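You operate a simulated robot arm through the tools that you are given. There is no shell and no other tool. Be economical: measure what you need, move in short steps, check, and stop when the job is done.

The job below is to be done with a simulated robot arm. You get a single attempt, and the scene is never put back.

Task
Close the two open tins, wipe the wooden board clean and stand the pestle in its pot.
Fine: wipe with the small sponge and put it back.

The check looks at the end state, three seconds after you hand in, the way a careful person would. Anything else that was tipped, shoved, dropped, spilled or broken makes it a failure.

Robot
A 7-joint arm with a two-finger parallel gripper, fixed in place. Base frame: the origin is at the foot of the arm, x ahead of it, y to its left, z up; the work surface is at about z = 780. Readings come in mm, rad, newtons and seconds.
With the tool pointing down near the work surface it reaches from about 220 to 680 mm from the base axis. Its first joint turns from -1.152 to 1.152 rad. Payload 2.4 kg.
The TCP is the grasp point between the finger pads, 30 mm short of the fingertips. In the tool frame z runs along the fingers and y along their closing line. Largest opening 94 mm; finger width 28, thickness 10; the body of the gripper, 50 by 96 mm, starts 55 mm behind the TCP.
Orientation is that of the tool frame in the base frame, as a unit quaternion [x, y, z, w]. With the fingers straight down and closing along the base's y, the tool's x points along the base's -x, its y along +y and its z along -z.

Tools
- The arm moves only by the tool move_arm. Its argument "rows" is a list of rows, each a list of 7 numbers: the turn, a rotation vector about the tool's x, y, z in rad, then the shift along the tool's x, y, z in mm, then the opening, from 0 (shut) to 1 (fully open). In form: [[ax, ay, az, x, y, z, jaw], ...]. A call has 1 to 8 rows; each row is the pose to reach, as a shift and turn from the pose commanded when the call began, along the tool's axes at that moment. Each row takes 0.2 s and may step no farther than 50 mm and 0.15 rad from the row before; otherwise, or with a gripper value out of range, the whole call is refused. A pose out of reach is approached as far as the arm can. The call stops where the force on the tool passes 40 N (or 10 N more than at its start, if that is more) or the arm is blocked; 0.2 s more then pass. The fingers move at their own pace (about 153 mm/s each) and stop on an object; they squeeze with about 30 N. The grip force told is the motor's: it shows also when the fingers shut on nothing. Time passes only in rows, and 0.2 s behind the last, so rows that repeat a pose let the fingers close. It gives the time, the measured TCP pose, the force on the tool (base axes), the opening and the grip force at its end, in the units of the frame above (readings bear some noise).
- Cameras (640 x 400 px; columns grow to the right, rows downward): "scene" is fixed at [27.4, 463.5, 1453]; the picture's right is [-0.84, -0.55, 0.00], its down [-0.27, 0.41, -0.87] and it looks along [0.48, -0.73, -0.49] (base axes); focal length 367 px, centre (320, 200). "wrist" rides on the gripper at [76, 14, -102] in the tool frame; the picture's right is [-0.18, 0.98, 0.00], its down [-0.75, -0.14, -0.64] and it looks along [-0.63, -0.12, 0.77] (tool axes); focal length 243 px, centre (320, 200). There is no depth. A picture from a camera that has moved, and an enlarged one, comes with that camera's place and axes in the base frame and with its lens.
- get_image(camera): a new picture of that camera. It takes no simulated time.
- inspect(camera, box): a new picture of the part [left, top, right, bottom] of that camera's present view, enlarged. It takes no simulated time.
- hand_in(): hands the job in; it is judged then, once.

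Go step by step. Nothing tells you positions but the pictures and the camera data: compare them with the known pose of the tool, close in by small moves and look again before you grip or let go. The budget is 120 turns and 84 pictures, counting those below and the enlarged ones. Unless the task says otherwise, let go and move clear before handing in, and close with one line.

The tools are called after "Request:" as a command line: name --pt "numbers of a row" for each row, then --argument value for the rest, lists and objects as JSON in quotes. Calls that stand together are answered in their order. move_arm: Moves the arm, as the interface text tells. Its arguments: {"type":"object","properties":{"rows":{"type":"array","items":{"type":"array","items":{"type":"number"}}}},"required":["rows"]} The other tools are called the same way: get_image (camera) takes a picture; inspect (camera, box) takes an enlarged picture of a part of a camera's view; hand_in () hands the job in.

At the start:

```text
clock: 0.0
tool_pos: [401.9, -141.9, 1140.6]
tcp_rot: [0.0, 1.0, -0.001, 0.0]
force: [-0.6, -0.1, 0.2]
finger_gap: 94.2
grip_force: 0.1
```

scene: 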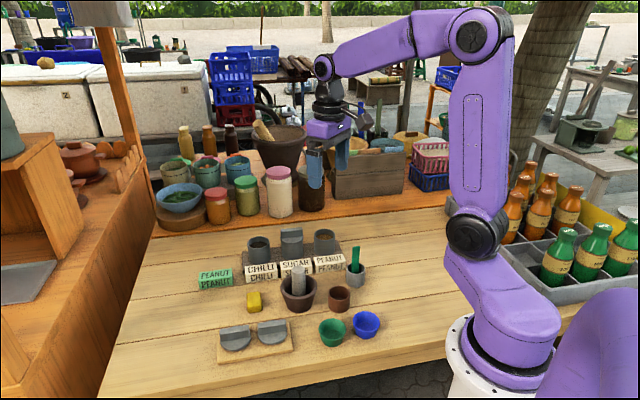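
wrist: 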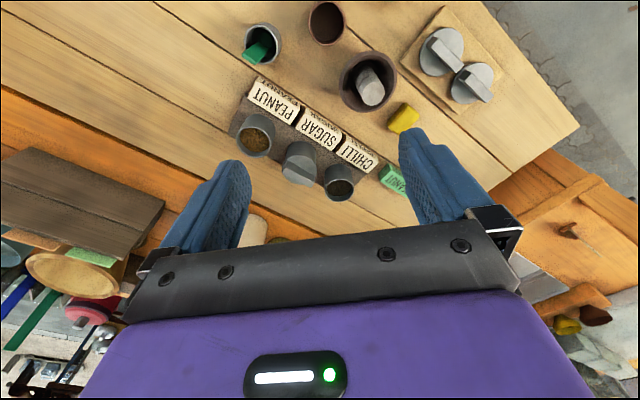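

I see a rack of three tins (two open, middle closed), two lids on a board, a mortar with a pestle, a green pestle in a small pot, and a yellow sponge. I'll look closer first.

Request:
inspect --camera "scene" --box '[190, 215, 400, 370]'

Request:
inspect --camera "wrist" --box '[220, 0, 540, 200]'

```text
2.58 times, centred on (295, 292) of scene
camera zoom: at [27.4, 463.5, 1453.0], right [-0.84, -0.55, 0.0], down [-0.27, 0.41, -0.87], along [0.48, -0.73, -0.49], focal length 947 px, centre (384, -39)
```

zoom: 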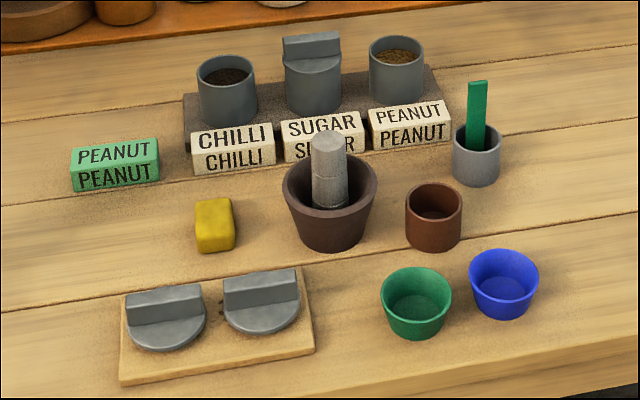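

```text
2.00 times, centred on (380, 100) of wrist
camera zoom: at [325.7, -128.0, 1242.3], right [0.18, 0.98, 0.0], down [0.75, -0.14, 0.64], along [0.63, -0.12, -0.77], focal length 485 px, centre (200, 400)
```

zoom: 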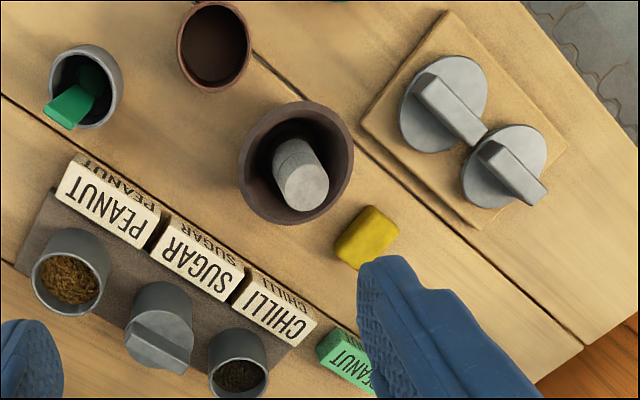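

The two lids sit on the wooden board, which I take to be near (455, 75), and the mortar with its pestle is near (440, -75). I'll bring the wrist camera closer to inspect the pots, the board and the lids.

Request:
move_arm --pt "0 0 0 25 15 35 1" --pt "0 0 0 50 30 70 1" --pt "0 0 0 75 45 105 1" --pt "0 0 0 100 60 140 1" --pt "0 0 0 100 60 140 1"

Request:
get_image --camera "wrist"

```text
clock: 1.2
tool_pos: [302.5, -82.4, 999.7]
tcp_rot: [-0.001, 1.0, -0.001, 0.0]
force: [1.6, -0.1, 0.1]
finger_gap: 93.9
grip_force: 0.1
```

```text
79 pictures are left
camera wrist: at [225.9, -67.9, 1101.4], right [0.18, 0.98, 0.0], down [0.75, -0.14, 0.64], along [0.63, -0.12, -0.77], focal length 243 px, centre (320, 200)
```

wrist: 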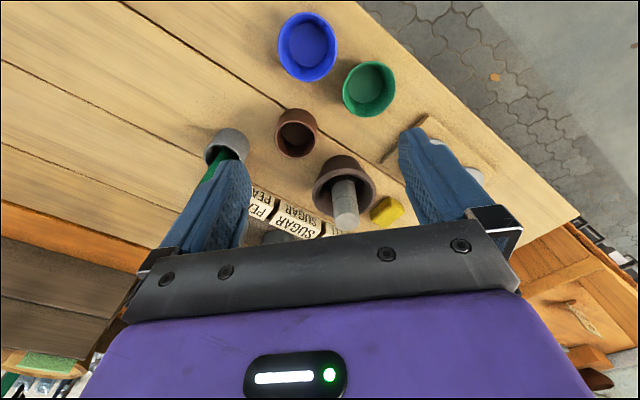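

The view agrees with my position estimates, with the blue bowl near (262, -84). Next I'll enlarge the pots and the mortar to settle which pot belongs to the pestle.

Request:
inspect --camera "wrist" --box '[190, 0, 430, 240]'

Request:
inspect --camera "scene" --box '[270, 240, 390, 355]'

Request:
inspect --camera "scene" --box '[190, 275, 310, 375]'

```text
1.67 times, centred on (310, 120) of wrist
camera zoom: at [225.9, -67.9, 1101.4], right [0.18, 0.98, 0.0], down [0.75, -0.14, 0.64], along [0.63, -0.12, -0.77], focal length 404 px, centre (337, 333)
```

zoom: 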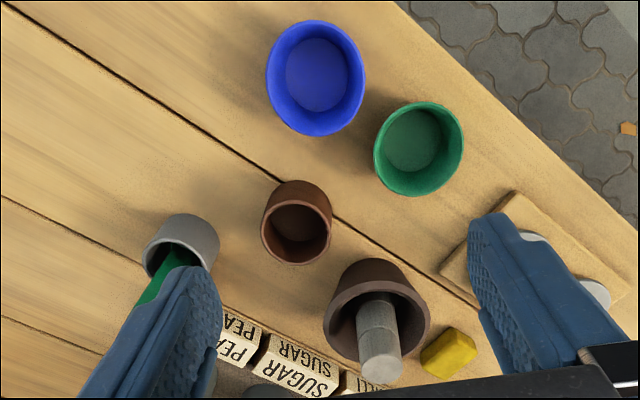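

```text
3.48 times, centred on (330, 298) of scene
camera zoom: at [27.4, 463.5, 1453.0], right [-0.84, -0.55, 0.0], down [-0.27, 0.41, -0.87], along [0.48, -0.73, -0.49], focal length 1276 px, centre (285, -139)
```

zoom: 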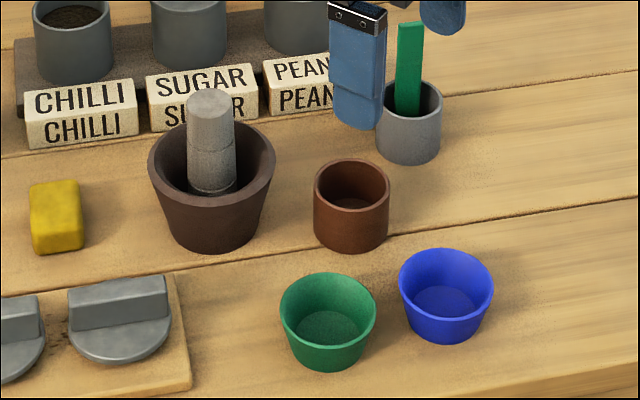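

```text
4.00 times, centred on (250, 325) of scene
camera zoom: at [27.4, 463.5, 1453.0], right [-0.84, -0.55, 0.0], down [-0.27, 0.41, -0.87], along [0.48, -0.73, -0.49], focal length 1467 px, centre (600, -300)
```

zoom: 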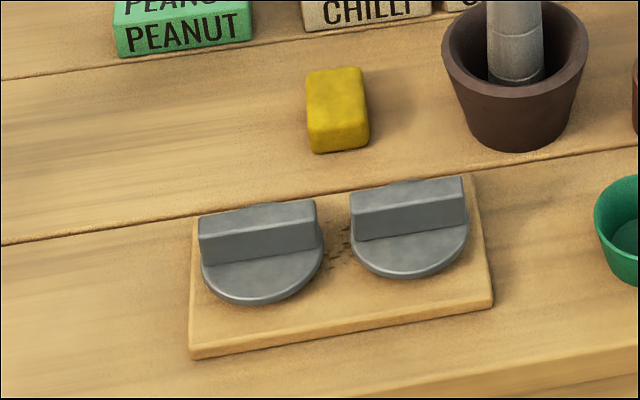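

The pestle leans in the mortar, so its pot should be the empty straight-sided brown one. The dirt lies between the lids, which are near (425, 50) and (480, 105) with their handle bars at 45°. I'll turn the tool by 45° above the nearer lid and look.

Request:
move_arm --pt "0 0 -0.131 -20.5 22 6.5 1" --pt "0 0 -0.262 -41 44 13 1" --pt "0 0 -0.393 -61.5 66 20 1" --pt "0 0 -0.524 -82 88 26 1" --pt "0 0 -0.655 -102.5 110 33 1" --pt "0 0 -0.785 -123.5 131.4 40 1" --pt "0 0 -0.785 -123.5 131.4 40 1"

Request:
get_image --camera "wrist"

```text
clock: 2.8
tool_pos: [426.4, 49.5, 959.4]
tcp_rot: [-0.384, 0.923, 0.0, 0.0]
force: [0.2, -0.4, 0.7]
finger_gap: 94.0
grip_force: 0.0
```

```text
75 pictures are left
camera wrist: at [362.4, 5.8, 1061.9], right [-0.57, 0.82, 0.0], down [0.63, 0.43, 0.64], along [0.53, 0.36, -0.77], focal length 243 px, centre (320, 200)
```

wrist: 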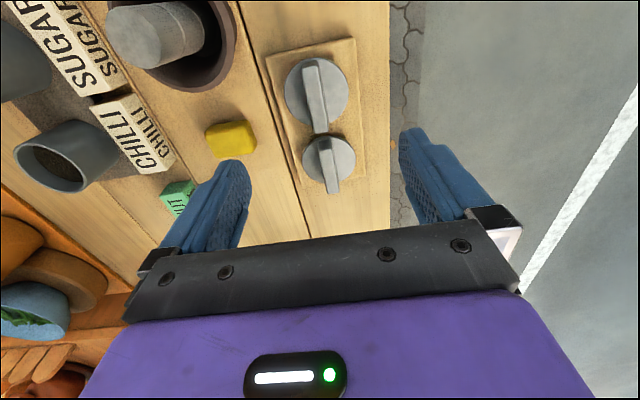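

The lids are in view near (427, 45) and (489, 104). I'll zoom in for an exact centre and bar direction.

Request:
inspect --camera "wrist" --box '[250, 30, 400, 220]'

```text
2.11 times, centred on (325, 125) of wrist
camera zoom: at [362.4, 5.8, 1061.9], right [-0.57, 0.82, 0.0], down [0.63, 0.43, 0.64], along [0.53, 0.36, -0.77], focal length 511 px, centre (310, 358)
```

zoom: 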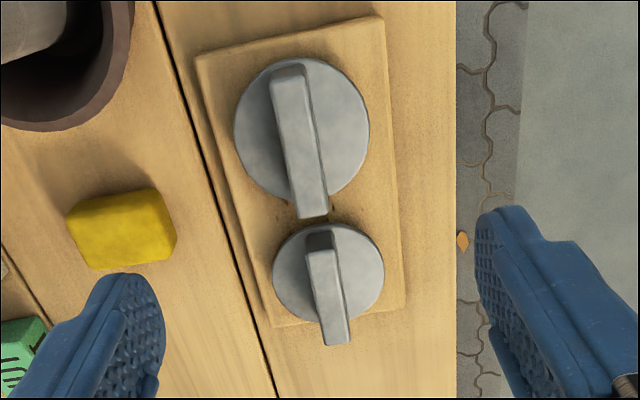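

The lid centre is near (428, 46) with its bar along 44°, which matches the tool. I'll descend over it and check the height from the scene camera.

Request:
move_arm --pt "0 0 0 1.3 -3.6 40 0.6" --pt "0 0 0 1.3 -3.6 75 0.6" --pt "0 0 0 1.3 -3.6 105 0.6" --pt "0 0 0 1.3 -3.6 105 0.6"

Request:
inspect --camera "scene" --box '[200, 250, 320, 375]'

Request:
inspect --camera "wrist" --box '[220, 40, 420, 240]'

```text
clock: 3.8
tool_pos: [426.5, 44.8, 854.1]
tcp_rot: [-0.382, 0.924, 0.001, 0.0]
force: [0.8, 0.3, 0.5]
finger_gap: 56.4
grip_force: 0.1
```

```text
3.20 times, centred on (260, 312) of scene
camera zoom: at [27.4, 463.5, 1453.0], right [-0.84, -0.55, 0.0], down [-0.27, 0.41, -0.87], along [0.48, -0.73, -0.49], focal length 1174 px, centre (512, -160)
```

zoom: 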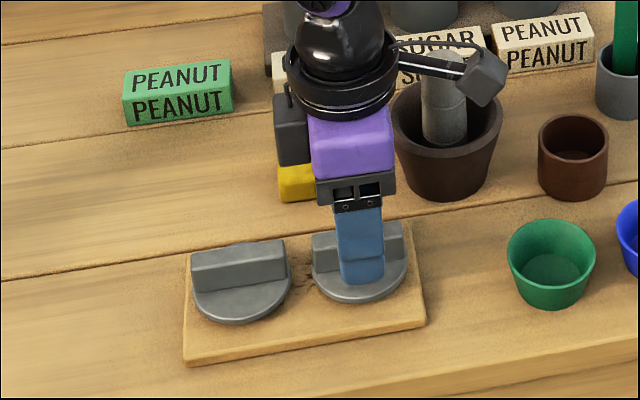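

```text
2.00 times, centred on (320, 140) of wrist
camera zoom: at [362.5, 1.7, 957.0], right [-0.56, 0.83, 0.0], down [0.63, 0.43, 0.64], along [0.53, 0.36, -0.77], focal length 485 px, centre (320, 320)
```

zoom: 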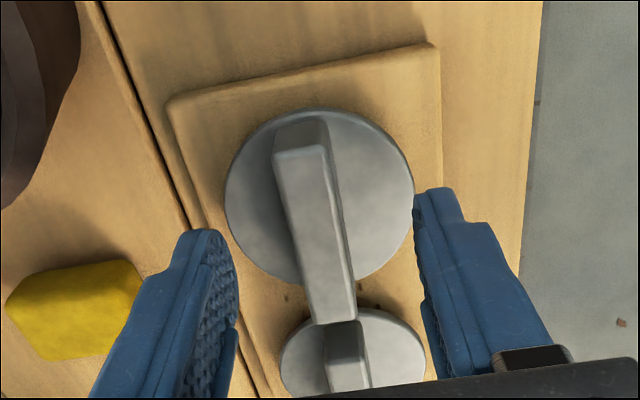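

The bar lies centred between the fingers, and I put its top at about z = 815. I'll lower about 25 mm and close.

Request:
move_arm --pt "0 0 0 0 -1 12 0.6" --pt "0 0 0 0 -1 24 0.6" --pt "0 0 0 0 -1 24 0.6" --pt "0 0 0 0 -1 24 0" --pt "0 0 0 0 -1 24 0" --pt "0 0 0 0 -1 24 0"

Request:
inspect --camera "scene" --box '[200, 250, 320, 375]'

```text
clock: 4.4
tool_pos: [428.7, 44.5, 835.5]
tcp_rot: [-0.383, 0.924, 0.0, 0.0]
force: [-4.5, 0.0, 21.8]
finger_gap: 56.3
grip_force: 0.1
stopped in row 3: the force on the tool passed its limit (the readings are from after the stop); the commanded pose is now the measured one
```

```text
3.20 times, centred on (260, 312) of scene
camera zoom: at [27.0, 463.5, 1453.0], right [-0.84, -0.55, 0.0], down [-0.27, 0.41, -0.87], along [0.48, -0.73, -0.49], focal length 1174 px, centre (512, -160)
```

zoom: 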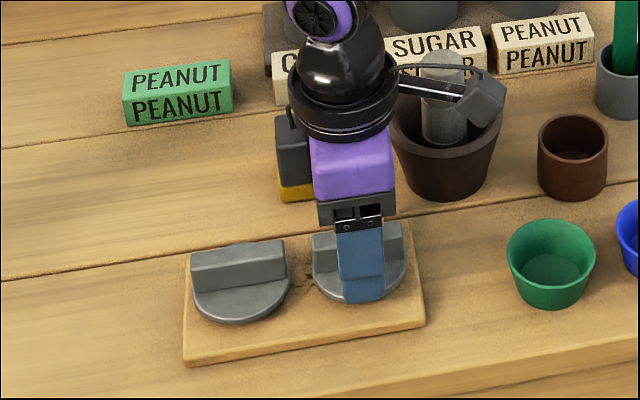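

The fingertips touched the plate at about z = 805. I'll lift 2 mm and close on the bar.

Request:
move_arm --pt "0 0 0 0 0 -2.5 0.6" --pt "0 0 0 0 0 -2.5 0" --pt "0 0 0 0 0 -2.5 0" --pt "0 0 0 0 0 -2.5 0"

Request:
inspect --camera "wrist" --box '[220, 40, 420, 240]'

```text
clock: 5.4
tool_pos: [428.8, 43.9, 838.3]
tcp_rot: [-0.381, 0.924, 0.0, 0.0]
force: [0.0, 0.3, -0.1]
finger_gap: 15.0
grip_force: 29.6
```

```text
2.00 times, centred on (320, 140) of wrist
camera zoom: at [364.3, 0.9, 939.8], right [-0.56, 0.83, 0.0], down [0.63, 0.43, 0.64], along [0.53, 0.36, -0.77], focal length 485 px, centre (320, 320)
```

zoom: 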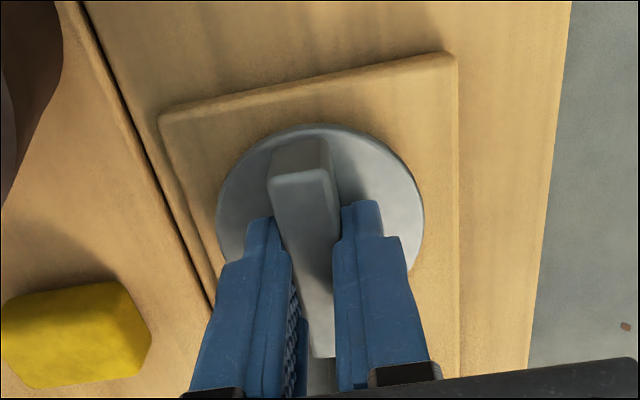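

The lid is gripped near its centre. I'll lift it and carry it high toward the chilli tin, then look.

Request:
move_arm --pt "0 0 0 0 0 -30 0" --pt "0 0 0 0 0 -75 0" --pt "0 0 0 0 0 -120 0" --pt "0 0 0 2 -45 -140 0" --pt "0 0 0 5 -94 -140 0" --pt "0 0 0 8 -143 -140 0" --pt "0 0 0 12 -192 -140 0" --pt "0 0 0 14 -225 -140 0"

Request:
get_image --camera "wrist"

Request:
get_image --camera "scene"

```text
clock: 7.2
tool_pos: [577.4, -125.5, 977.2]
tcp_rot: [-0.383, 0.924, 0.0, 0.0]
force: [0.2, 0.3, -0.9]
finger_gap: 14.7
grip_force: 29.9
```

```text
69 pictures are left
camera wrist: at [513.7, -169.0, 1079.9], right [-0.56, 0.83, 0.0], down [0.63, 0.43, 0.64], along [0.53, 0.36, -0.77], focal length 243 px, centre (320, 200)
```

wrist: 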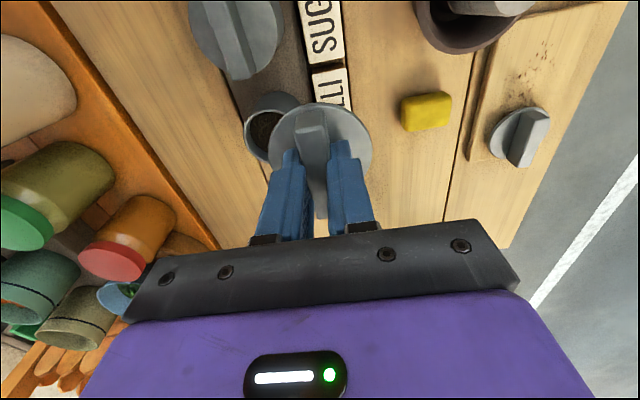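

```text
68 pictures are left
```

scene: 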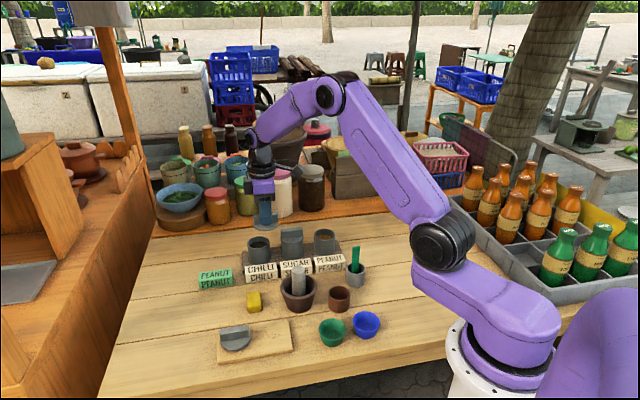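

The dirt on the board is now visible where the lid was, and the chilli tin is just left of the held lid. I'll zoom in on it.

Request:
inspect --camera "wrist" --box '[180, 40, 400, 210]'

```text
2.35 times, centred on (290, 125) of wrist
camera zoom: at [513.7, -169.0, 1079.9], right [-0.56, 0.83, 0.0], down [0.63, 0.43, 0.64], along [0.53, 0.36, -0.77], focal length 571 px, centre (391, 376)
```

zoom: 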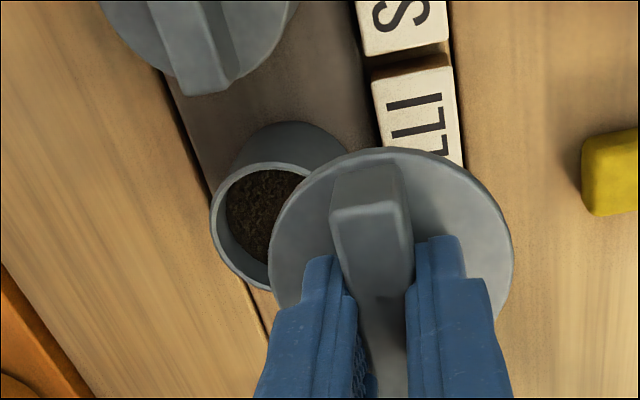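

I put the chilli tin's mouth at about (632, -146), with its rim near z = 845. I'll move above it and look again.

Request:
move_arm --pt "0 0 0 -12 -27 10 0" --pt "0 0 0 -23.8 -53.4 25 0" --pt "0 0 0 -23.8 -53.4 55 0" --pt "0 0 0 -23.8 -53.4 55 0"

Request:
inspect --camera "wrist" --box '[220, 40, 440, 210]'

Request:
inspect --camera "scene" --box '[215, 190, 345, 290]'

```text
clock: 8.2
tool_pos: [633.3, -145.7, 922.3]
tcp_rot: [-0.382, 0.924, 0.0, 0.0]
force: [0.9, 0.0, 0.0]
finger_gap: 14.8
grip_force: 29.5
```

```text
2.35 times, centred on (330, 125) of wrist
camera zoom: at [568.6, -189.8, 1024.2], right [-0.56, 0.83, 0.0], down [0.63, 0.43, 0.64], along [0.53, 0.36, -0.77], focal length 571 px, centre (296, 376)
```

zoom: 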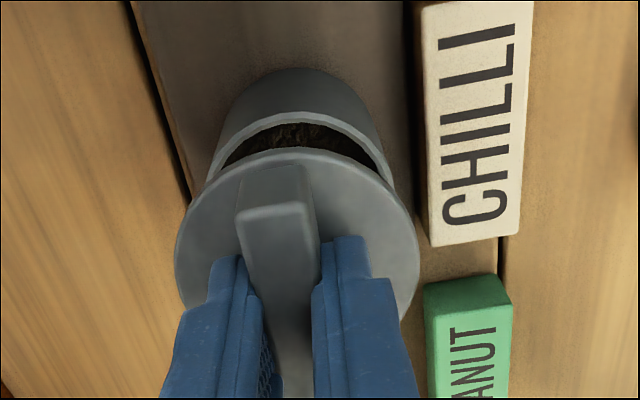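

```text
4.00 times, centred on (280, 240) of scene
camera zoom: at [27.4, 463.5, 1453.0], right [-0.84, -0.55, 0.0], down [-0.27, 0.41, -0.87], along [0.48, -0.73, -0.49], focal length 1467 px, centre (480, 40)
```

zoom: 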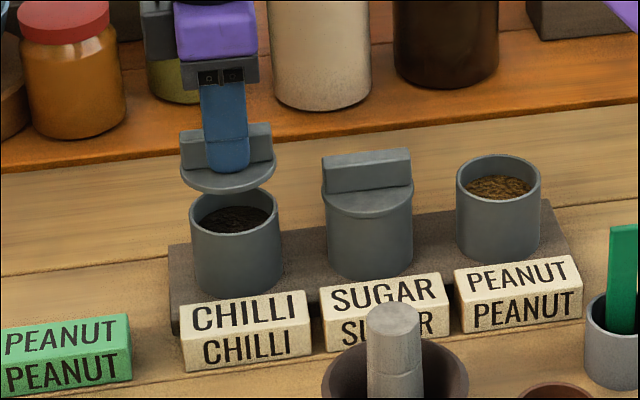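

The lid is lined up over the tin within about 2 mm. I'll lower it gently until it makes contact.

Request:
move_arm --pt "0 0 0 1 1 10 0" --pt "0 0 0 1 1 18 0" --pt "0 0 0 1 1 24 0" --pt "0 0 0 1 1 24 0"

Request:
inspect --camera "scene" --box '[225, 195, 325, 275]'

Request:
inspect --camera "wrist" --box '[220, 40, 440, 210]'

```text
clock: 9.2
tool_pos: [630.3, -145.9, 898.2]
tcp_rot: [-0.382, 0.924, -0.001, 0.0]
force: [-0.1, -0.8, -1.3]
finger_gap: 14.8
grip_force: 29.9
```

```text
5.00 times, centred on (275, 235) of scene
camera zoom: at [27.4, 463.5, 1453.0], right [-0.84, -0.55, 0.0], down [-0.27, 0.41, -0.87], along [0.48, -0.73, -0.49], focal length 1834 px, centre (545, 25)
```

zoom: 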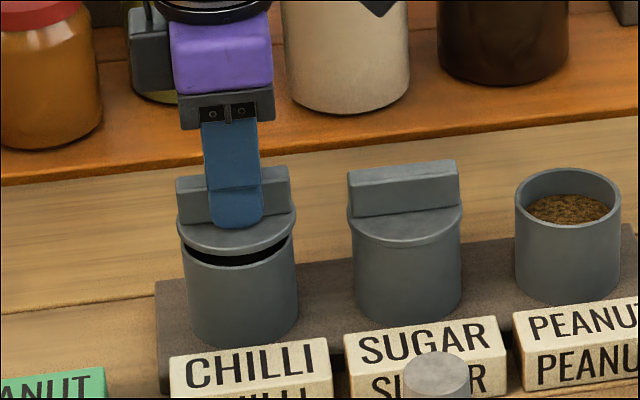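

```text
2.35 times, centred on (330, 125) of wrist
camera zoom: at [566.8, -189.7, 1000.0], right [-0.56, 0.83, 0.0], down [0.63, 0.43, 0.64], along [0.53, 0.36, -0.77], focal length 571 px, centre (296, 376)
```

zoom: 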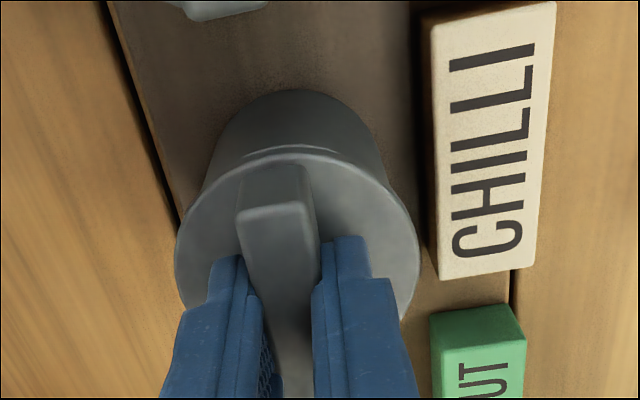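

The lid is about 10 mm above the rim and aligned. I'll keep lowering in small steps.

Request:
move_arm --pt "0 0 0 0 0.7 5 0" --pt "0 0 0 0 0.7 8 0" --pt "0 0 0 0 0.7 11 0" --pt "0 0 0 0 0.7 14 0" --pt "0 0 0 0 0.7 16 0" --pt "0 0 0 0 0.7 18 0" --pt "0 0 0 0 0.7 20 0"

Request:
inspect --camera "scene" --box '[225, 195, 325, 275]'

```text
clock: 10.5
tool_pos: [632.7, -146.2, 886.5]
tcp_rot: [-0.382, 0.924, -0.002, 0.004]
force: [-6.9, 3.2, 10.1]
finger_gap: 14.9
grip_force: 30.1
stopped in row 6: the force on the tool passed its limit (the readings are from after the stop); the commanded pose is now the measured one
```

```text
5.00 times, centred on (275, 235) of scene
camera zoom: at [27.0, 463.6, 1453.0], right [-0.84, -0.55, 0.0], down [-0.27, 0.41, -0.87], along [0.48, -0.73, -0.49], focal length 1834 px, centre (545, 25)
```

zoom: 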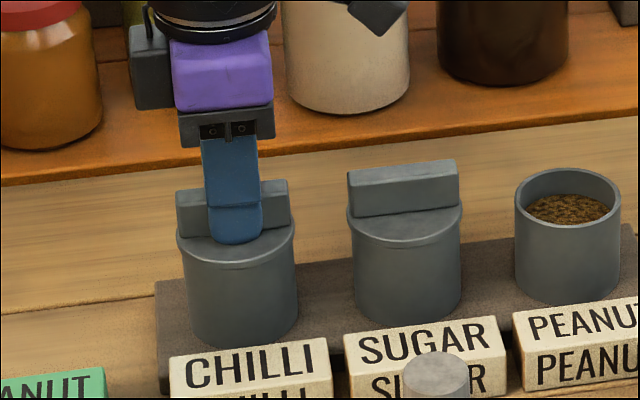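

The lid looks seated, like the sugar one. I'll open the fingers and rise.

Request:
move_arm --pt "0 0 0 0 0 -1 0.45" --pt "0 0 0 0 0 -1 0.45" --pt "0 0 0 0 0 -20 0.45" --pt "0 0 0 0 0 -60 0.45" --pt "0 0 0 0 0 -100 0.6" --pt "0 0 0 0 0 -100 0.6"

Request:
inspect --camera "scene" --box '[225, 195, 325, 275]'

Request:
get_image --camera "wrist"

```text
clock: 11.9
tool_pos: [630.9, -146.4, 985.9]
tcp_rot: [-0.382, 0.924, -0.003, 0.005]
force: [0.1, -0.5, 0.6]
finger_gap: 56.2
grip_force: 0.1
```

```text
5.00 times, centred on (275, 235) of scene
camera zoom: at [27.4, 463.5, 1453.0], right [-0.84, -0.55, 0.0], down [-0.27, 0.41, -0.87], along [0.48, -0.73, -0.49], focal length 1834 px, centre (545, 25)
```

zoom: 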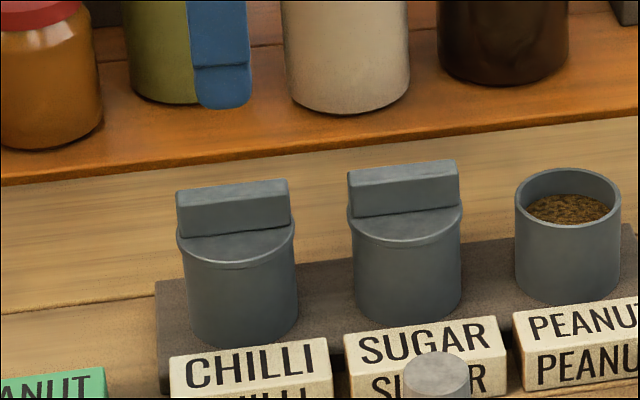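

```text
60 pictures are left
camera wrist: at [566.4, -189.1, 1088.9], right [-0.56, 0.83, -0.01], down [0.63, 0.43, 0.65], along [0.54, 0.36, -0.76], focal length 243 px, centre (320, 200)
```

wrist: 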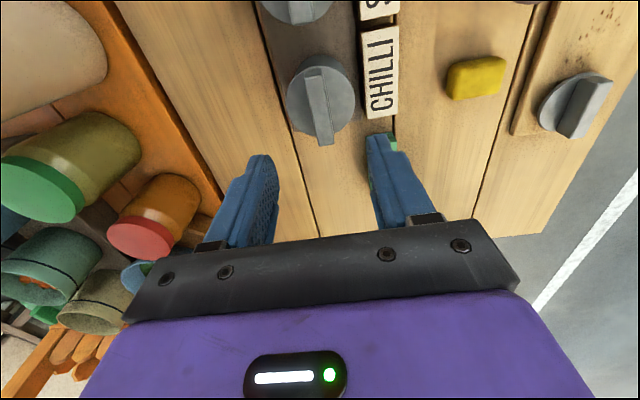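

The chilli tin is closed. Next I'll go to the second lid, near (484, 100).

Request:
move_arm --pt "-0.009 0.007 0 -11 45 0 0.6" --pt "-0.009 0.007 0 -23 92 0 0.6" --pt "-0.009 0.007 0 -35 139 0 0.6" --pt "-0.009 0.007 0 -47 186 0 0.6" --pt "-0.009 0.007 0 -59 233 20 0.6" --pt "-0.009 0.007 0 -70 277.6 40 0.6" --pt "-0.009 0.007 0 -70 277.6 80 0.6" --pt "-0.009 0.007 0 -70 277.6 100 0.6"

Request:
get_image --camera "wrist"

```text
refused: row 5 steps farther than a row can; nothing moved
```

```text
59 pictures are left
camera wrist: at [566.4, -189.1, 1088.9], right [-0.56, 0.83, -0.01], down [0.63, 0.43, 0.65], along [0.54, 0.36, -0.76], focal length 243 px, centre (320, 200)
```

wrist: 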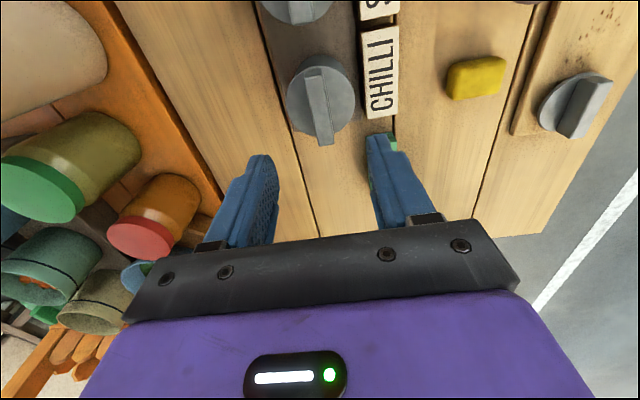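

The call was refused because one row stepped too far. I'll resend the move with smaller steps.

Request:
move_arm --pt "-0.009 0.007 0 -11 45 0 0.6" --pt "-0.009 0.007 0 -23 92 0 0.6" --pt "-0.009 0.007 0 -35 139 0 0.6" --pt "-0.009 0.007 0 -47 186 0 0.6" --pt "-0.009 0.007 0 -59 233 5 0.6" --pt "-0.009 0.007 0 -70 277.6 20 0.6" --pt "-0.009 0.007 0 -70 277.6 65 0.6" --pt "-0.009 0.007 0 -70 277.6 100 0.6"

Request:
get_image --camera "wrist"

```text
clock: 13.7
tool_pos: [485.6, 101.0, 885.3]
tcp_rot: [-0.382, 0.924, 0.001, -0.001]
force: [0.7, -0.3, 0.3]
finger_gap: 56.2
grip_force: 0.0
```

```text
58 pictures are left
camera wrist: at [421.5, 55.7, 986.9], right [-0.56, 0.83, 0.0], down [0.63, 0.43, 0.64], along [0.53, 0.36, -0.77], focal length 243 px, centre (320, 200)
```

wrist: 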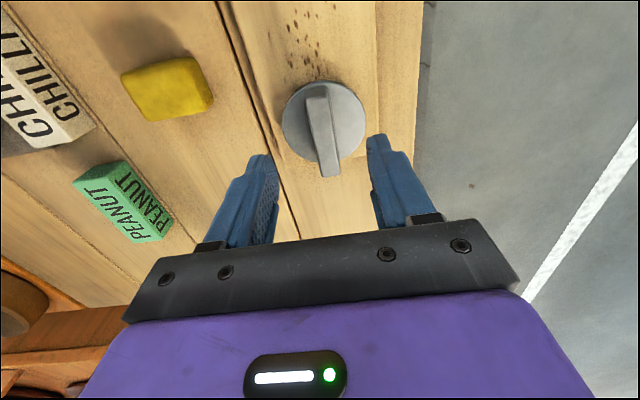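

The second lid's centre is near (481.5, 99). I'll lower to the same grip height as before and close.

Request:
move_arm --pt "0 0 0 4.3 1.5 20 0.6" --pt "0 0 0 4.3 1.5 36 0.6" --pt "0 0 0 4.3 1.5 46.5 0.6" --pt "0 0 0 4.3 1.5 46.5 0.6" --pt "0 0 0 4.3 1.5 46.5 0" --pt "0 0 0 4.3 1.5 46.5 0" --pt "0 0 0 4.3 1.5 46.5 0"

Request:
inspect --camera "wrist" --box '[220, 40, 420, 240]'

```text
clock: 15.3
tool_pos: [482.5, 98.3, 838.9]
tcp_rot: [-0.381, 0.924, 0.001, 0.0]
force: [-0.5, 0.3, -0.4]
finger_gap: 14.9
grip_force: 30.1
```

```text
2.00 times, centred on (320, 140) of wrist
camera zoom: at [417.8, 54.7, 940.9], right [-0.56, 0.83, 0.0], down [0.63, 0.43, 0.64], along [0.53, 0.36, -0.77], focal length 485 px, centre (320, 320)
```

zoom: 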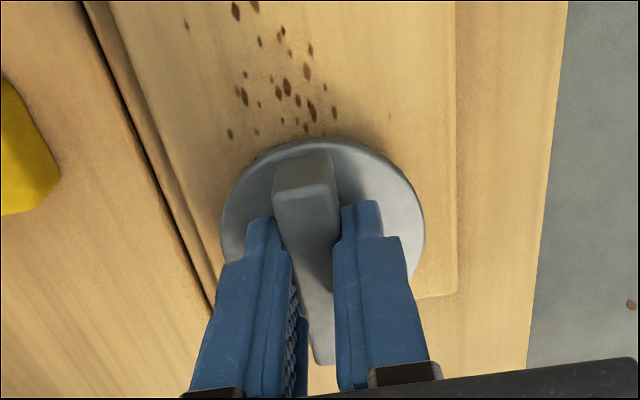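

The lid is gripped about 4 mm off centre along the bar, and I'll allow for that. I'll lift it and carry it toward the peanut tin near (493, -274).

Request:
move_arm --pt "0 0 0 0 0 -30 0" --pt "0 0 0 0 0 -75 0" --pt "0 0 0 0 0 -120 0" --pt "0 0 0 0 0 -140 0"

Request:
move_arm --pt "0 0 0 33.6 -32 0 0" --pt "0 0 0 67.3 -64.4 0 0" --pt "0 0 0 101 -96.6 0 0" --pt "0 0 0 134.5 -129 0 0" --pt "0 0 0 168 -161 0 0" --pt "0 0 0 202 -193 0 0" --pt "0 0 0 235.5 -225.5 0 0" --pt "0 0 0 235.5 -225.5 0 0"

Request:
get_image --camera "wrist"

Request:
inspect --camera "wrist" --box '[180, 20, 400, 210]'

```text
clock: 16.3
tool_pos: [481.9, 97.8, 979.0]
tcp_rot: [-0.382, 0.924, 0.0, -0.001]
force: [-0.3, 0.3, 0.1]
finger_gap: 14.9
grip_force: 29.2
```

```text
clock: 18.1
tool_pos: [475.6, -229.2, 977.9]
tcp_rot: [-0.383, 0.924, 0.0, -0.001]
force: [0.1, 0.1, 0.0]
finger_gap: 15.0
grip_force: 29.5
```

```text
56 pictures are left
camera wrist: at [411.4, -272.4, 1080.7], right [-0.56, 0.83, 0.0], down [0.63, 0.43, 0.64], along [0.53, 0.36, -0.77], focal length 243 px, centre (320, 200)
```

wrist: 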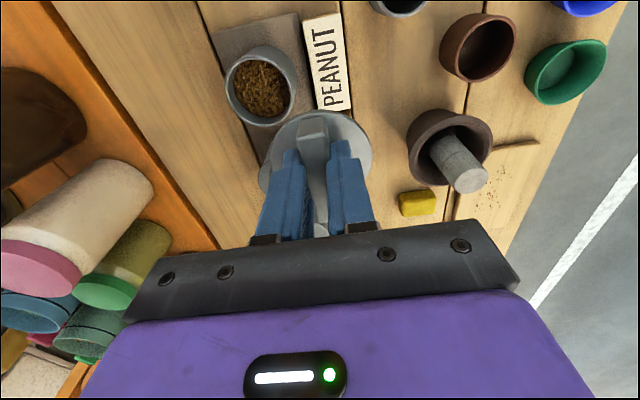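

```text
2.11 times, centred on (290, 115) of wrist
camera zoom: at [411.4, -272.4, 1080.7], right [-0.56, 0.83, 0.0], down [0.63, 0.43, 0.64], along [0.53, 0.36, -0.77], focal length 511 px, centre (383, 379)
```

zoom: 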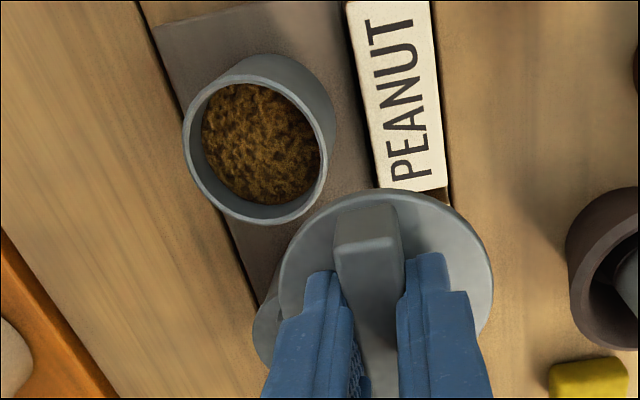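

I put the peanut tin's mouth at about (497, -281). I'll move above it at z = 923.

Request:
move_arm --pt "0 0 0 13 -26 10 0" --pt "0 0 0 25.4 -51.8 25 0" --pt "0 0 0 25.4 -51.8 55 0" --pt "0 0 0 25.4 -51.8 55 0"

Request:
inspect --camera "wrist" --box '[220, 40, 440, 210]'

Request:
inspect --camera "scene" --box '[265, 190, 365, 270]'

```text
clock: 19.1
tool_pos: [494.3, -283.9, 922.0]
tcp_rot: [-0.382, 0.924, 0.001, -0.001]
force: [0.5, 0.3, -0.9]
finger_gap: 14.5
grip_force: 29.8
```

```text
2.35 times, centred on (330, 125) of wrist
camera zoom: at [429.0, -327.8, 1025.4], right [-0.56, 0.83, 0.0], down [0.63, 0.43, 0.64], along [0.53, 0.36, -0.77], focal length 571 px, centre (296, 376)
```

zoom: 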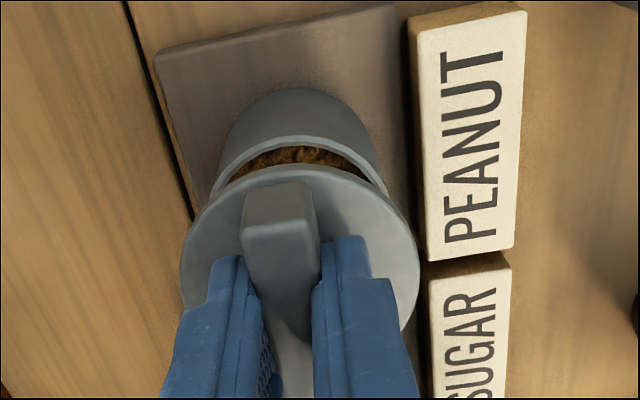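

```text
5.00 times, centred on (315, 230) of scene
camera zoom: at [27.4, 463.5, 1453.0], right [-0.84, -0.55, 0.0], down [-0.27, 0.41, -0.87], along [0.48, -0.73, -0.49], focal length 1834 px, centre (345, 50)
```

zoom: 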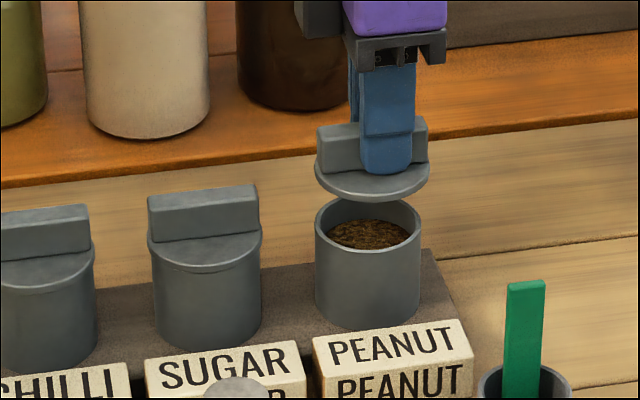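

Both views show the lid about 2.5 mm too far along +x of the tool. I'll correct that while lowering to just above the rim.

Request:
move_arm --pt "0 0 0 -2.5 0 10 0" --pt "0 0 0 -2.5 0 20 0" --pt "0 0 0 -2.5 0 27 0" --pt "0 0 0 -2.5 0 27 0"

Request:
inspect --camera "scene" --box '[265, 190, 365, 270]'

Request:
inspect --camera "wrist" --box '[220, 40, 440, 210]'

```text
clock: 20.1
tool_pos: [495.4, -280.6, 896.8]
tcp_rot: [-0.381, 0.924, 0.0, -0.002]
force: [-0.6, -0.2, -0.1]
finger_gap: 14.5
grip_force: 29.9
```

```text
5.00 times, centred on (315, 230) of scene
camera zoom: at [27.4, 463.5, 1453.0], right [-0.84, -0.55, 0.0], down [-0.27, 0.41, -0.87], along [0.48, -0.73, -0.49], focal length 1834 px, centre (345, 50)
```

zoom: 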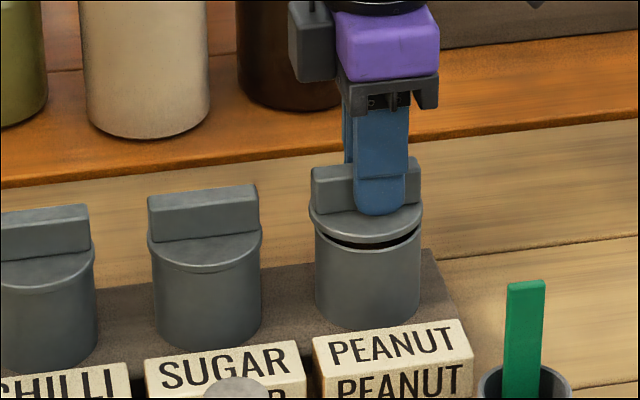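

```text
2.35 times, centred on (330, 125) of wrist
camera zoom: at [431.2, -324.7, 999.0], right [-0.56, 0.83, 0.0], down [0.63, 0.43, 0.64], along [0.53, 0.36, -0.77], focal length 571 px, centre (296, 376)
```

zoom: 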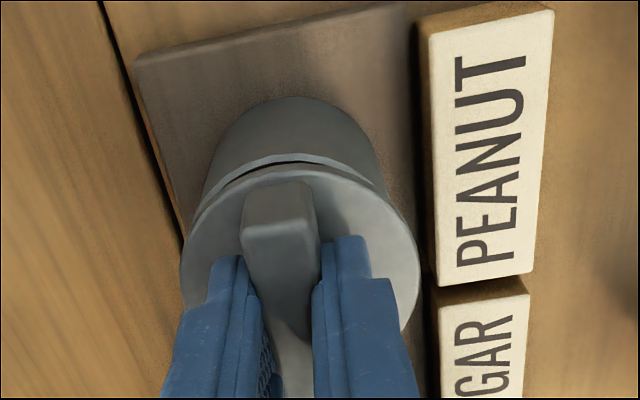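

The lid is almost aligned, so I'll nudge it 1 mm back and lower to contact.

Request:
move_arm --pt "0 0 0 1 0 3 0" --pt "0 0 0 1 0 5 0" --pt "0 0 0 1 0 7 0" --pt "0 0 0 1 0 9 0" --pt "0 0 0 1 0 11 0" --pt "0 0 0 1 0 13 0" --pt "0 0 0 1 0 15 0"

Request:
inspect --camera "scene" --box '[265, 190, 365, 270]'

```text
clock: 21.6
tool_pos: [495.0, -283.0, 887.1]
tcp_rot: [-0.382, 0.924, -0.002, -0.001]
force: [-5.3, 2.8, 9.2]
finger_gap: 14.8
grip_force: 30.3
stopped in row 7: the force on the tool passed its limit (the readings are from after the stop); the commanded pose is now the measured one
```

```text
5.00 times, centred on (315, 230) of scene
camera zoom: at [27.1, 463.7, 1453.0], right [-0.84, -0.55, 0.0], down [-0.27, 0.41, -0.87], along [0.48, -0.73, -0.49], focal length 1834 px, centre (345, 50)
```

zoom: 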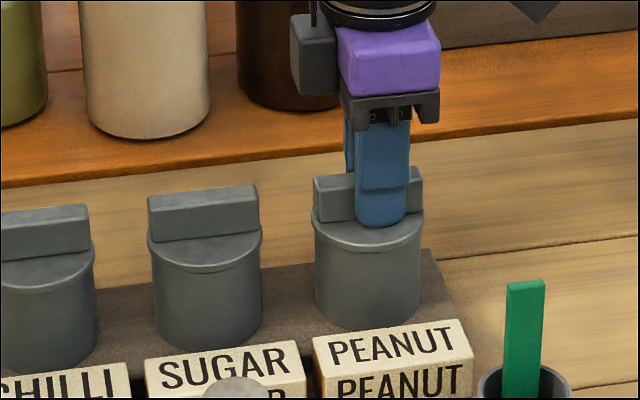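

The lid is seated at z = 887, the same height as the first. I'll release it and rise.

Request:
move_arm --pt "0 0 0 0 0 -1 0.45" --pt "0 0 0 0 0 -1 0.45" --pt "0 0 0 0 0 -20 0.45" --pt "0 0 0 0 0 -60 0.45" --pt "0 0 0 0 0 -100 0.6" --pt "0 0 0 0 0 -100 0.6"

Request:
inspect --camera "scene" --box '[215, 195, 395, 315]'

Request:
get_image --camera "wrist"

```text
clock: 22.9
tool_pos: [496.4, -282.2, 988.0]
tcp_rot: [-0.382, 0.924, -0.003, 0.0]
force: [0.2, 0.3, 0.1]
finger_gap: 56.5
grip_force: 0.0
```

```text
3.33 times, centred on (305, 255) of scene
camera zoom: at [27.4, 463.5, 1453.0], right [-0.84, -0.55, 0.0], down [-0.27, 0.41, -0.87], along [0.48, -0.73, -0.49], focal length 1223 px, centre (370, 17)
```

zoom: 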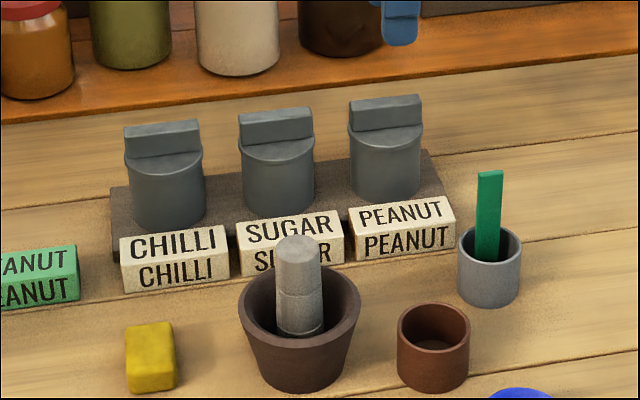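

```text
48 pictures are left
camera wrist: at [431.0, -325.3, 1089.9], right [-0.56, 0.83, 0.0], down [0.63, 0.43, 0.64], along [0.53, 0.36, -0.77], focal length 243 px, centre (320, 200)
```

wrist: 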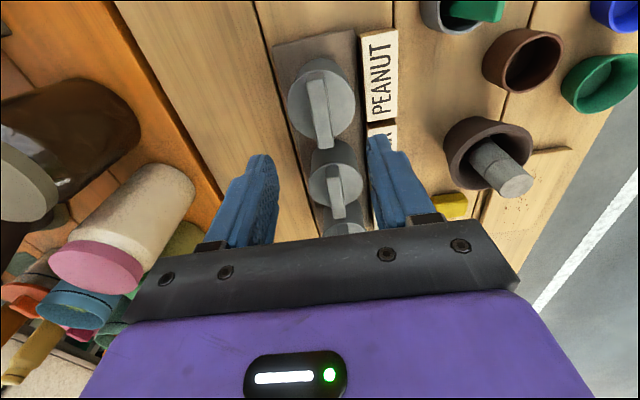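

Both tins are closed. Next is the sponge, near (522, -10).

Request:
move_arm --pt "-0.002 -0.006 0 -34.6 29 0 0.6" --pt "-0.002 -0.006 0 -69.2 58 0 0.6" --pt "-0.002 -0.006 0 -104 87 0 0.6" --pt "-0.002 -0.006 0 -138 116 0 0.6" --pt "-0.002 -0.006 0 -173 145 0 0.6" --pt "-0.002 -0.006 0 -207 174 10 0.6" --pt "-0.002 -0.006 0 -207 174 50 0.8" --pt "-0.002 -0.006 0 -207 174 90 0.8"

Request:
get_image --camera "wrist"

Request:
inspect --camera "scene" --box '[200, 275, 330, 370]'

```text
clock: 24.8
tool_pos: [519.4, -12.7, 894.9]
tcp_rot: [-0.381, 0.924, 0.0, 0.002]
force: [-0.8, 0.3, -0.3]
finger_gap: 75.1
grip_force: 0.1
```

```text
47 pictures are left
camera wrist: at [454.3, -56.2, 997.5], right [-0.56, 0.83, 0.0], down [0.63, 0.43, 0.65], along [0.53, 0.36, -0.76], focal length 243 px, centre (320, 200)
```

wrist: 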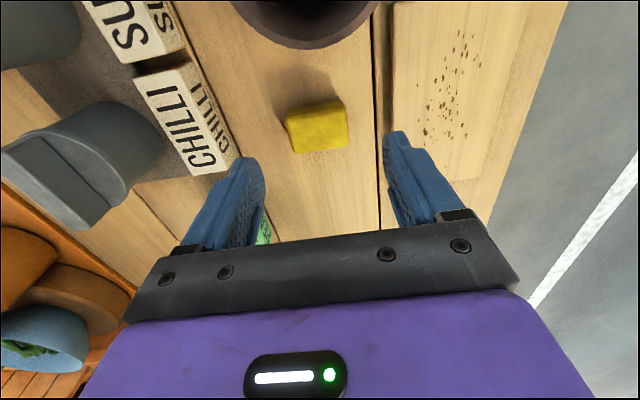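

```text
4.21 times, centred on (265, 322) of scene
camera zoom: at [27.4, 463.6, 1453.0], right [-0.84, -0.55, 0.0], down [-0.27, 0.41, -0.87], along [0.48, -0.73, -0.49], focal length 1545 px, centre (552, -316)
```

zoom: 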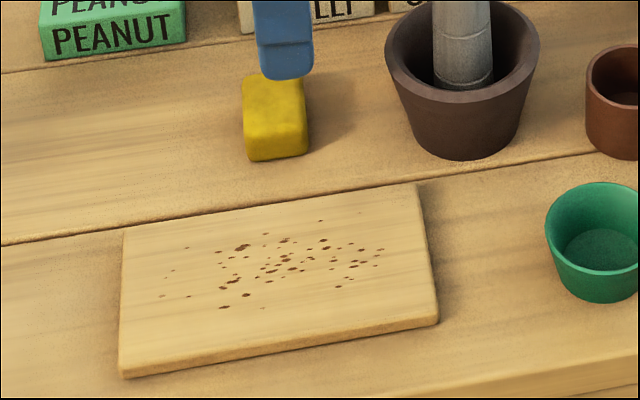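

The dirt pattern on the board is now fully visible. I'll zoom on the sponge to find its position and orientation.

Request:
inspect --camera "wrist" --box '[240, 70, 400, 190]'

```text
3.33 times, centred on (320, 130) of wrist
camera zoom: at [454.3, -56.2, 997.5], right [-0.56, 0.83, 0.0], down [0.63, 0.43, 0.65], along [0.53, 0.36, -0.76], focal length 809 px, centre (320, 433)
```

zoom: 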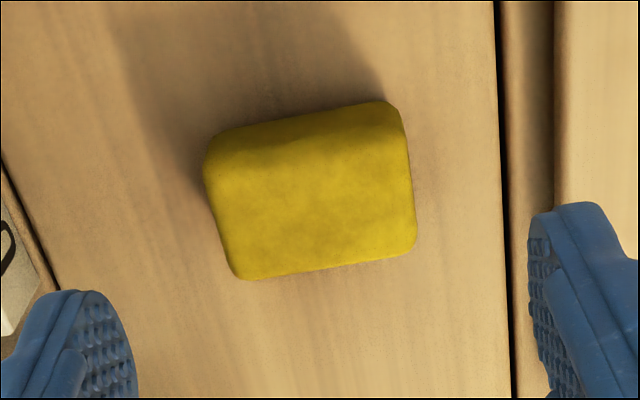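

The sponge is about 47 x 30 mm, centred near (527, -7), and its long side lies along the closing line. I'll map the dirt on the board next.

Request:
inspect --camera "wrist" --box '[370, 0, 570, 180]'

```text
2.22 times, centred on (470, 90) of wrist
camera zoom: at [454.3, -56.2, 997.5], right [-0.56, 0.83, 0.0], down [0.63, 0.43, 0.65], along [0.53, 0.36, -0.76], focal length 539 px, centre (-13, 444)
```

zoom: 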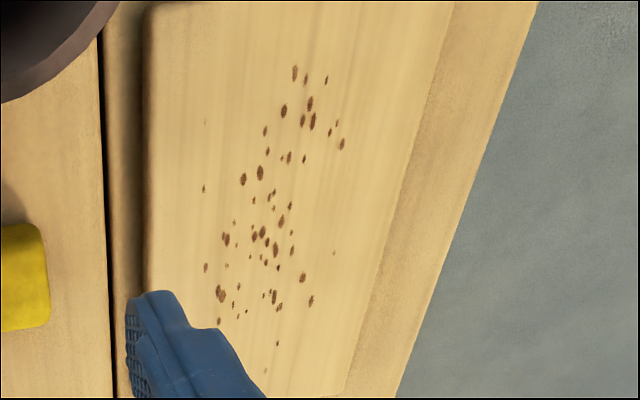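

The dirt runs along the board for about 115 mm and is about 55 mm wide, so two overlapping lanes will cover it. I'll go down and grip the sponge.

Request:
move_arm --pt "0 0 0 -9.6 -1 30 0.8" --pt "0 0 0 -9.6 -1 60 0.8" --pt "0 0 0 -9.6 -1 76.5 0.8" --pt "0 0 0 -9.6 -1 76.5 0.8" --pt "0 0 0 -9.6 -1 76.5 0.3" --pt "0 0 0 -9.6 -1 76.5 0.3" --pt "0 0 0 -9.6 -1 76.5 0.3"

Request:
inspect --camera "wrist" --box '[220, 40, 420, 240]'

Request:
inspect --camera "scene" --box '[200, 260, 330, 355]'

```text
clock: 26.4
tool_pos: [527.6, -7.4, 819.3]
tcp_rot: [-0.382, 0.924, 0.001, 0.003]
force: [-0.8, 0.5, -0.3]
finger_gap: 50.4
grip_force: 30.1
```

```text
2.00 times, centred on (320, 140) of wrist
camera zoom: at [462.8, -50.6, 921.2], right [-0.56, 0.83, 0.0], down [0.63, 0.43, 0.65], along [0.53, 0.36, -0.76], focal length 485 px, centre (320, 320)
```

zoom: 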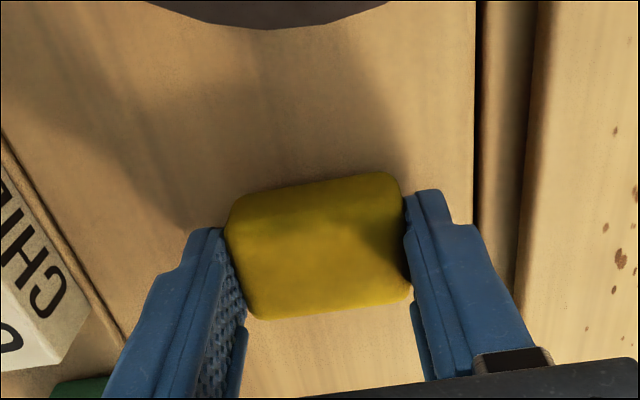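

```text
4.21 times, centred on (265, 308) of scene
camera zoom: at [27.4, 463.5, 1453.0], right [-0.84, -0.55, 0.0], down [-0.27, 0.41, -0.87], along [0.48, -0.73, -0.49], focal length 1545 px, centre (552, -253)
```

zoom: 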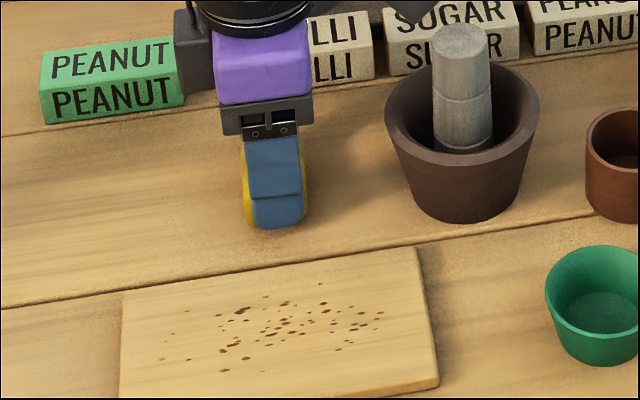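

The sponge is gripped at (527.6, -7.4, 819.3), which I'll use as its home pose. I'll lift it over the board and come down gently.

Request:
move_arm --pt "0 0 0 0 0 -25 0.3" --pt "0 0 0 0 0 -50 0.3" --pt "0 0 0 -3 48 -50 0.3" --pt "0 0 0 -7 95 -50 0.3" --pt "0 0 0 -7 95 -30 0.3" --pt "0 0 0 -7 95 -20 0.3" --pt "0 0 0 -7 95 -17 0.3"

Request:
inspect --camera "scene" --box '[200, 275, 330, 370]'

```text
clock: 27.9
tool_pos: [465.1, 65.7, 836.5]
tcp_rot: [-0.382, 0.924, 0.001, 0.003]
force: [0.0, -0.3, 0.4]
finger_gap: 50.6
grip_force: 30.3
```

```text
4.21 times, centred on (265, 322) of scene
camera zoom: at [27.4, 463.5, 1453.0], right [-0.84, -0.55, 0.0], down [-0.27, 0.41, -0.87], along [0.48, -0.73, -0.49], focal length 1545 px, centre (552, -316)
```

zoom: 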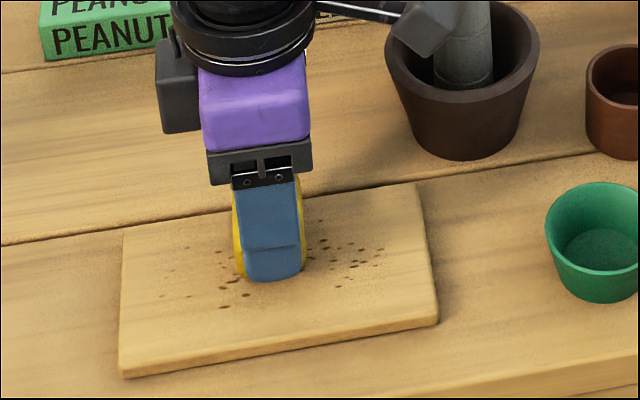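

The sponge is just above the board. I'll lower it in small steps until I feel light contact.

Request:
move_arm --pt "0 0 0 0 0 2 0.3" --pt "0 0 0 0 0 4 0.3" --pt "0 0 0 0 0 4 0.3"

```text
clock: 28.8
tool_pos: [464.9, 65.1, 831.9]
tcp_rot: [-0.382, 0.924, 0.0, 0.002]
force: [0.0, 0.5, 0.3]
finger_gap: 50.7
grip_force: 29.8
```

Request:
move_arm --pt "0 0 0 0 0 1 0.3" --pt "0 0 0 0 0 2 0.3" --pt "0 0 0 0 0 2 0.3"

```text
clock: 29.6
tool_pos: [466.6, 65.9, 830.0]
tcp_rot: [-0.382, 0.924, 0.0, 0.004]
force: [-1.1, -0.9, 12.5]
finger_gap: 50.5
grip_force: 30.4
```

There is contact at about 12 N. I'll wipe the first lane along the board's length.

Request:
move_arm --pt "0 0 0 20 0 0 0.3" --pt "0 0 0 40 0 0 0.3" --pt "0 0 0 62 0 0 0.3" --pt "0 0 0 40 0 0 0.3" --pt "0 0 0 20 0 0 0.3" --pt "0 0 0 0 0 0 0.3"

Request:
inspect --camera "scene" --box '[200, 275, 330, 370]'

```text
clock: 30.9
tool_pos: [465.4, 66.1, 829.3]
tcp_rot: [-0.381, 0.925, 0.0, 0.004]
force: [0.8, 0.7, -0.7]
finger_gap: 50.5
grip_force: 30.1
```

```text
4.21 times, centred on (265, 322) of scene
camera zoom: at [27.4, 463.5, 1453.0], right [-0.84, -0.55, 0.0], down [-0.27, 0.41, -0.87], along [0.48, -0.73, -0.49], focal length 1545 px, centre (552, -316)
```

zoom: 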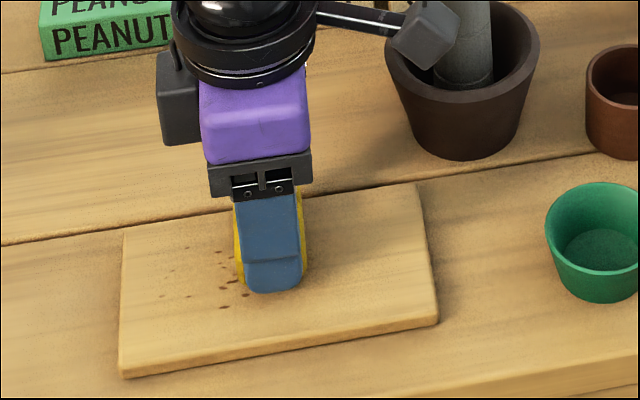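

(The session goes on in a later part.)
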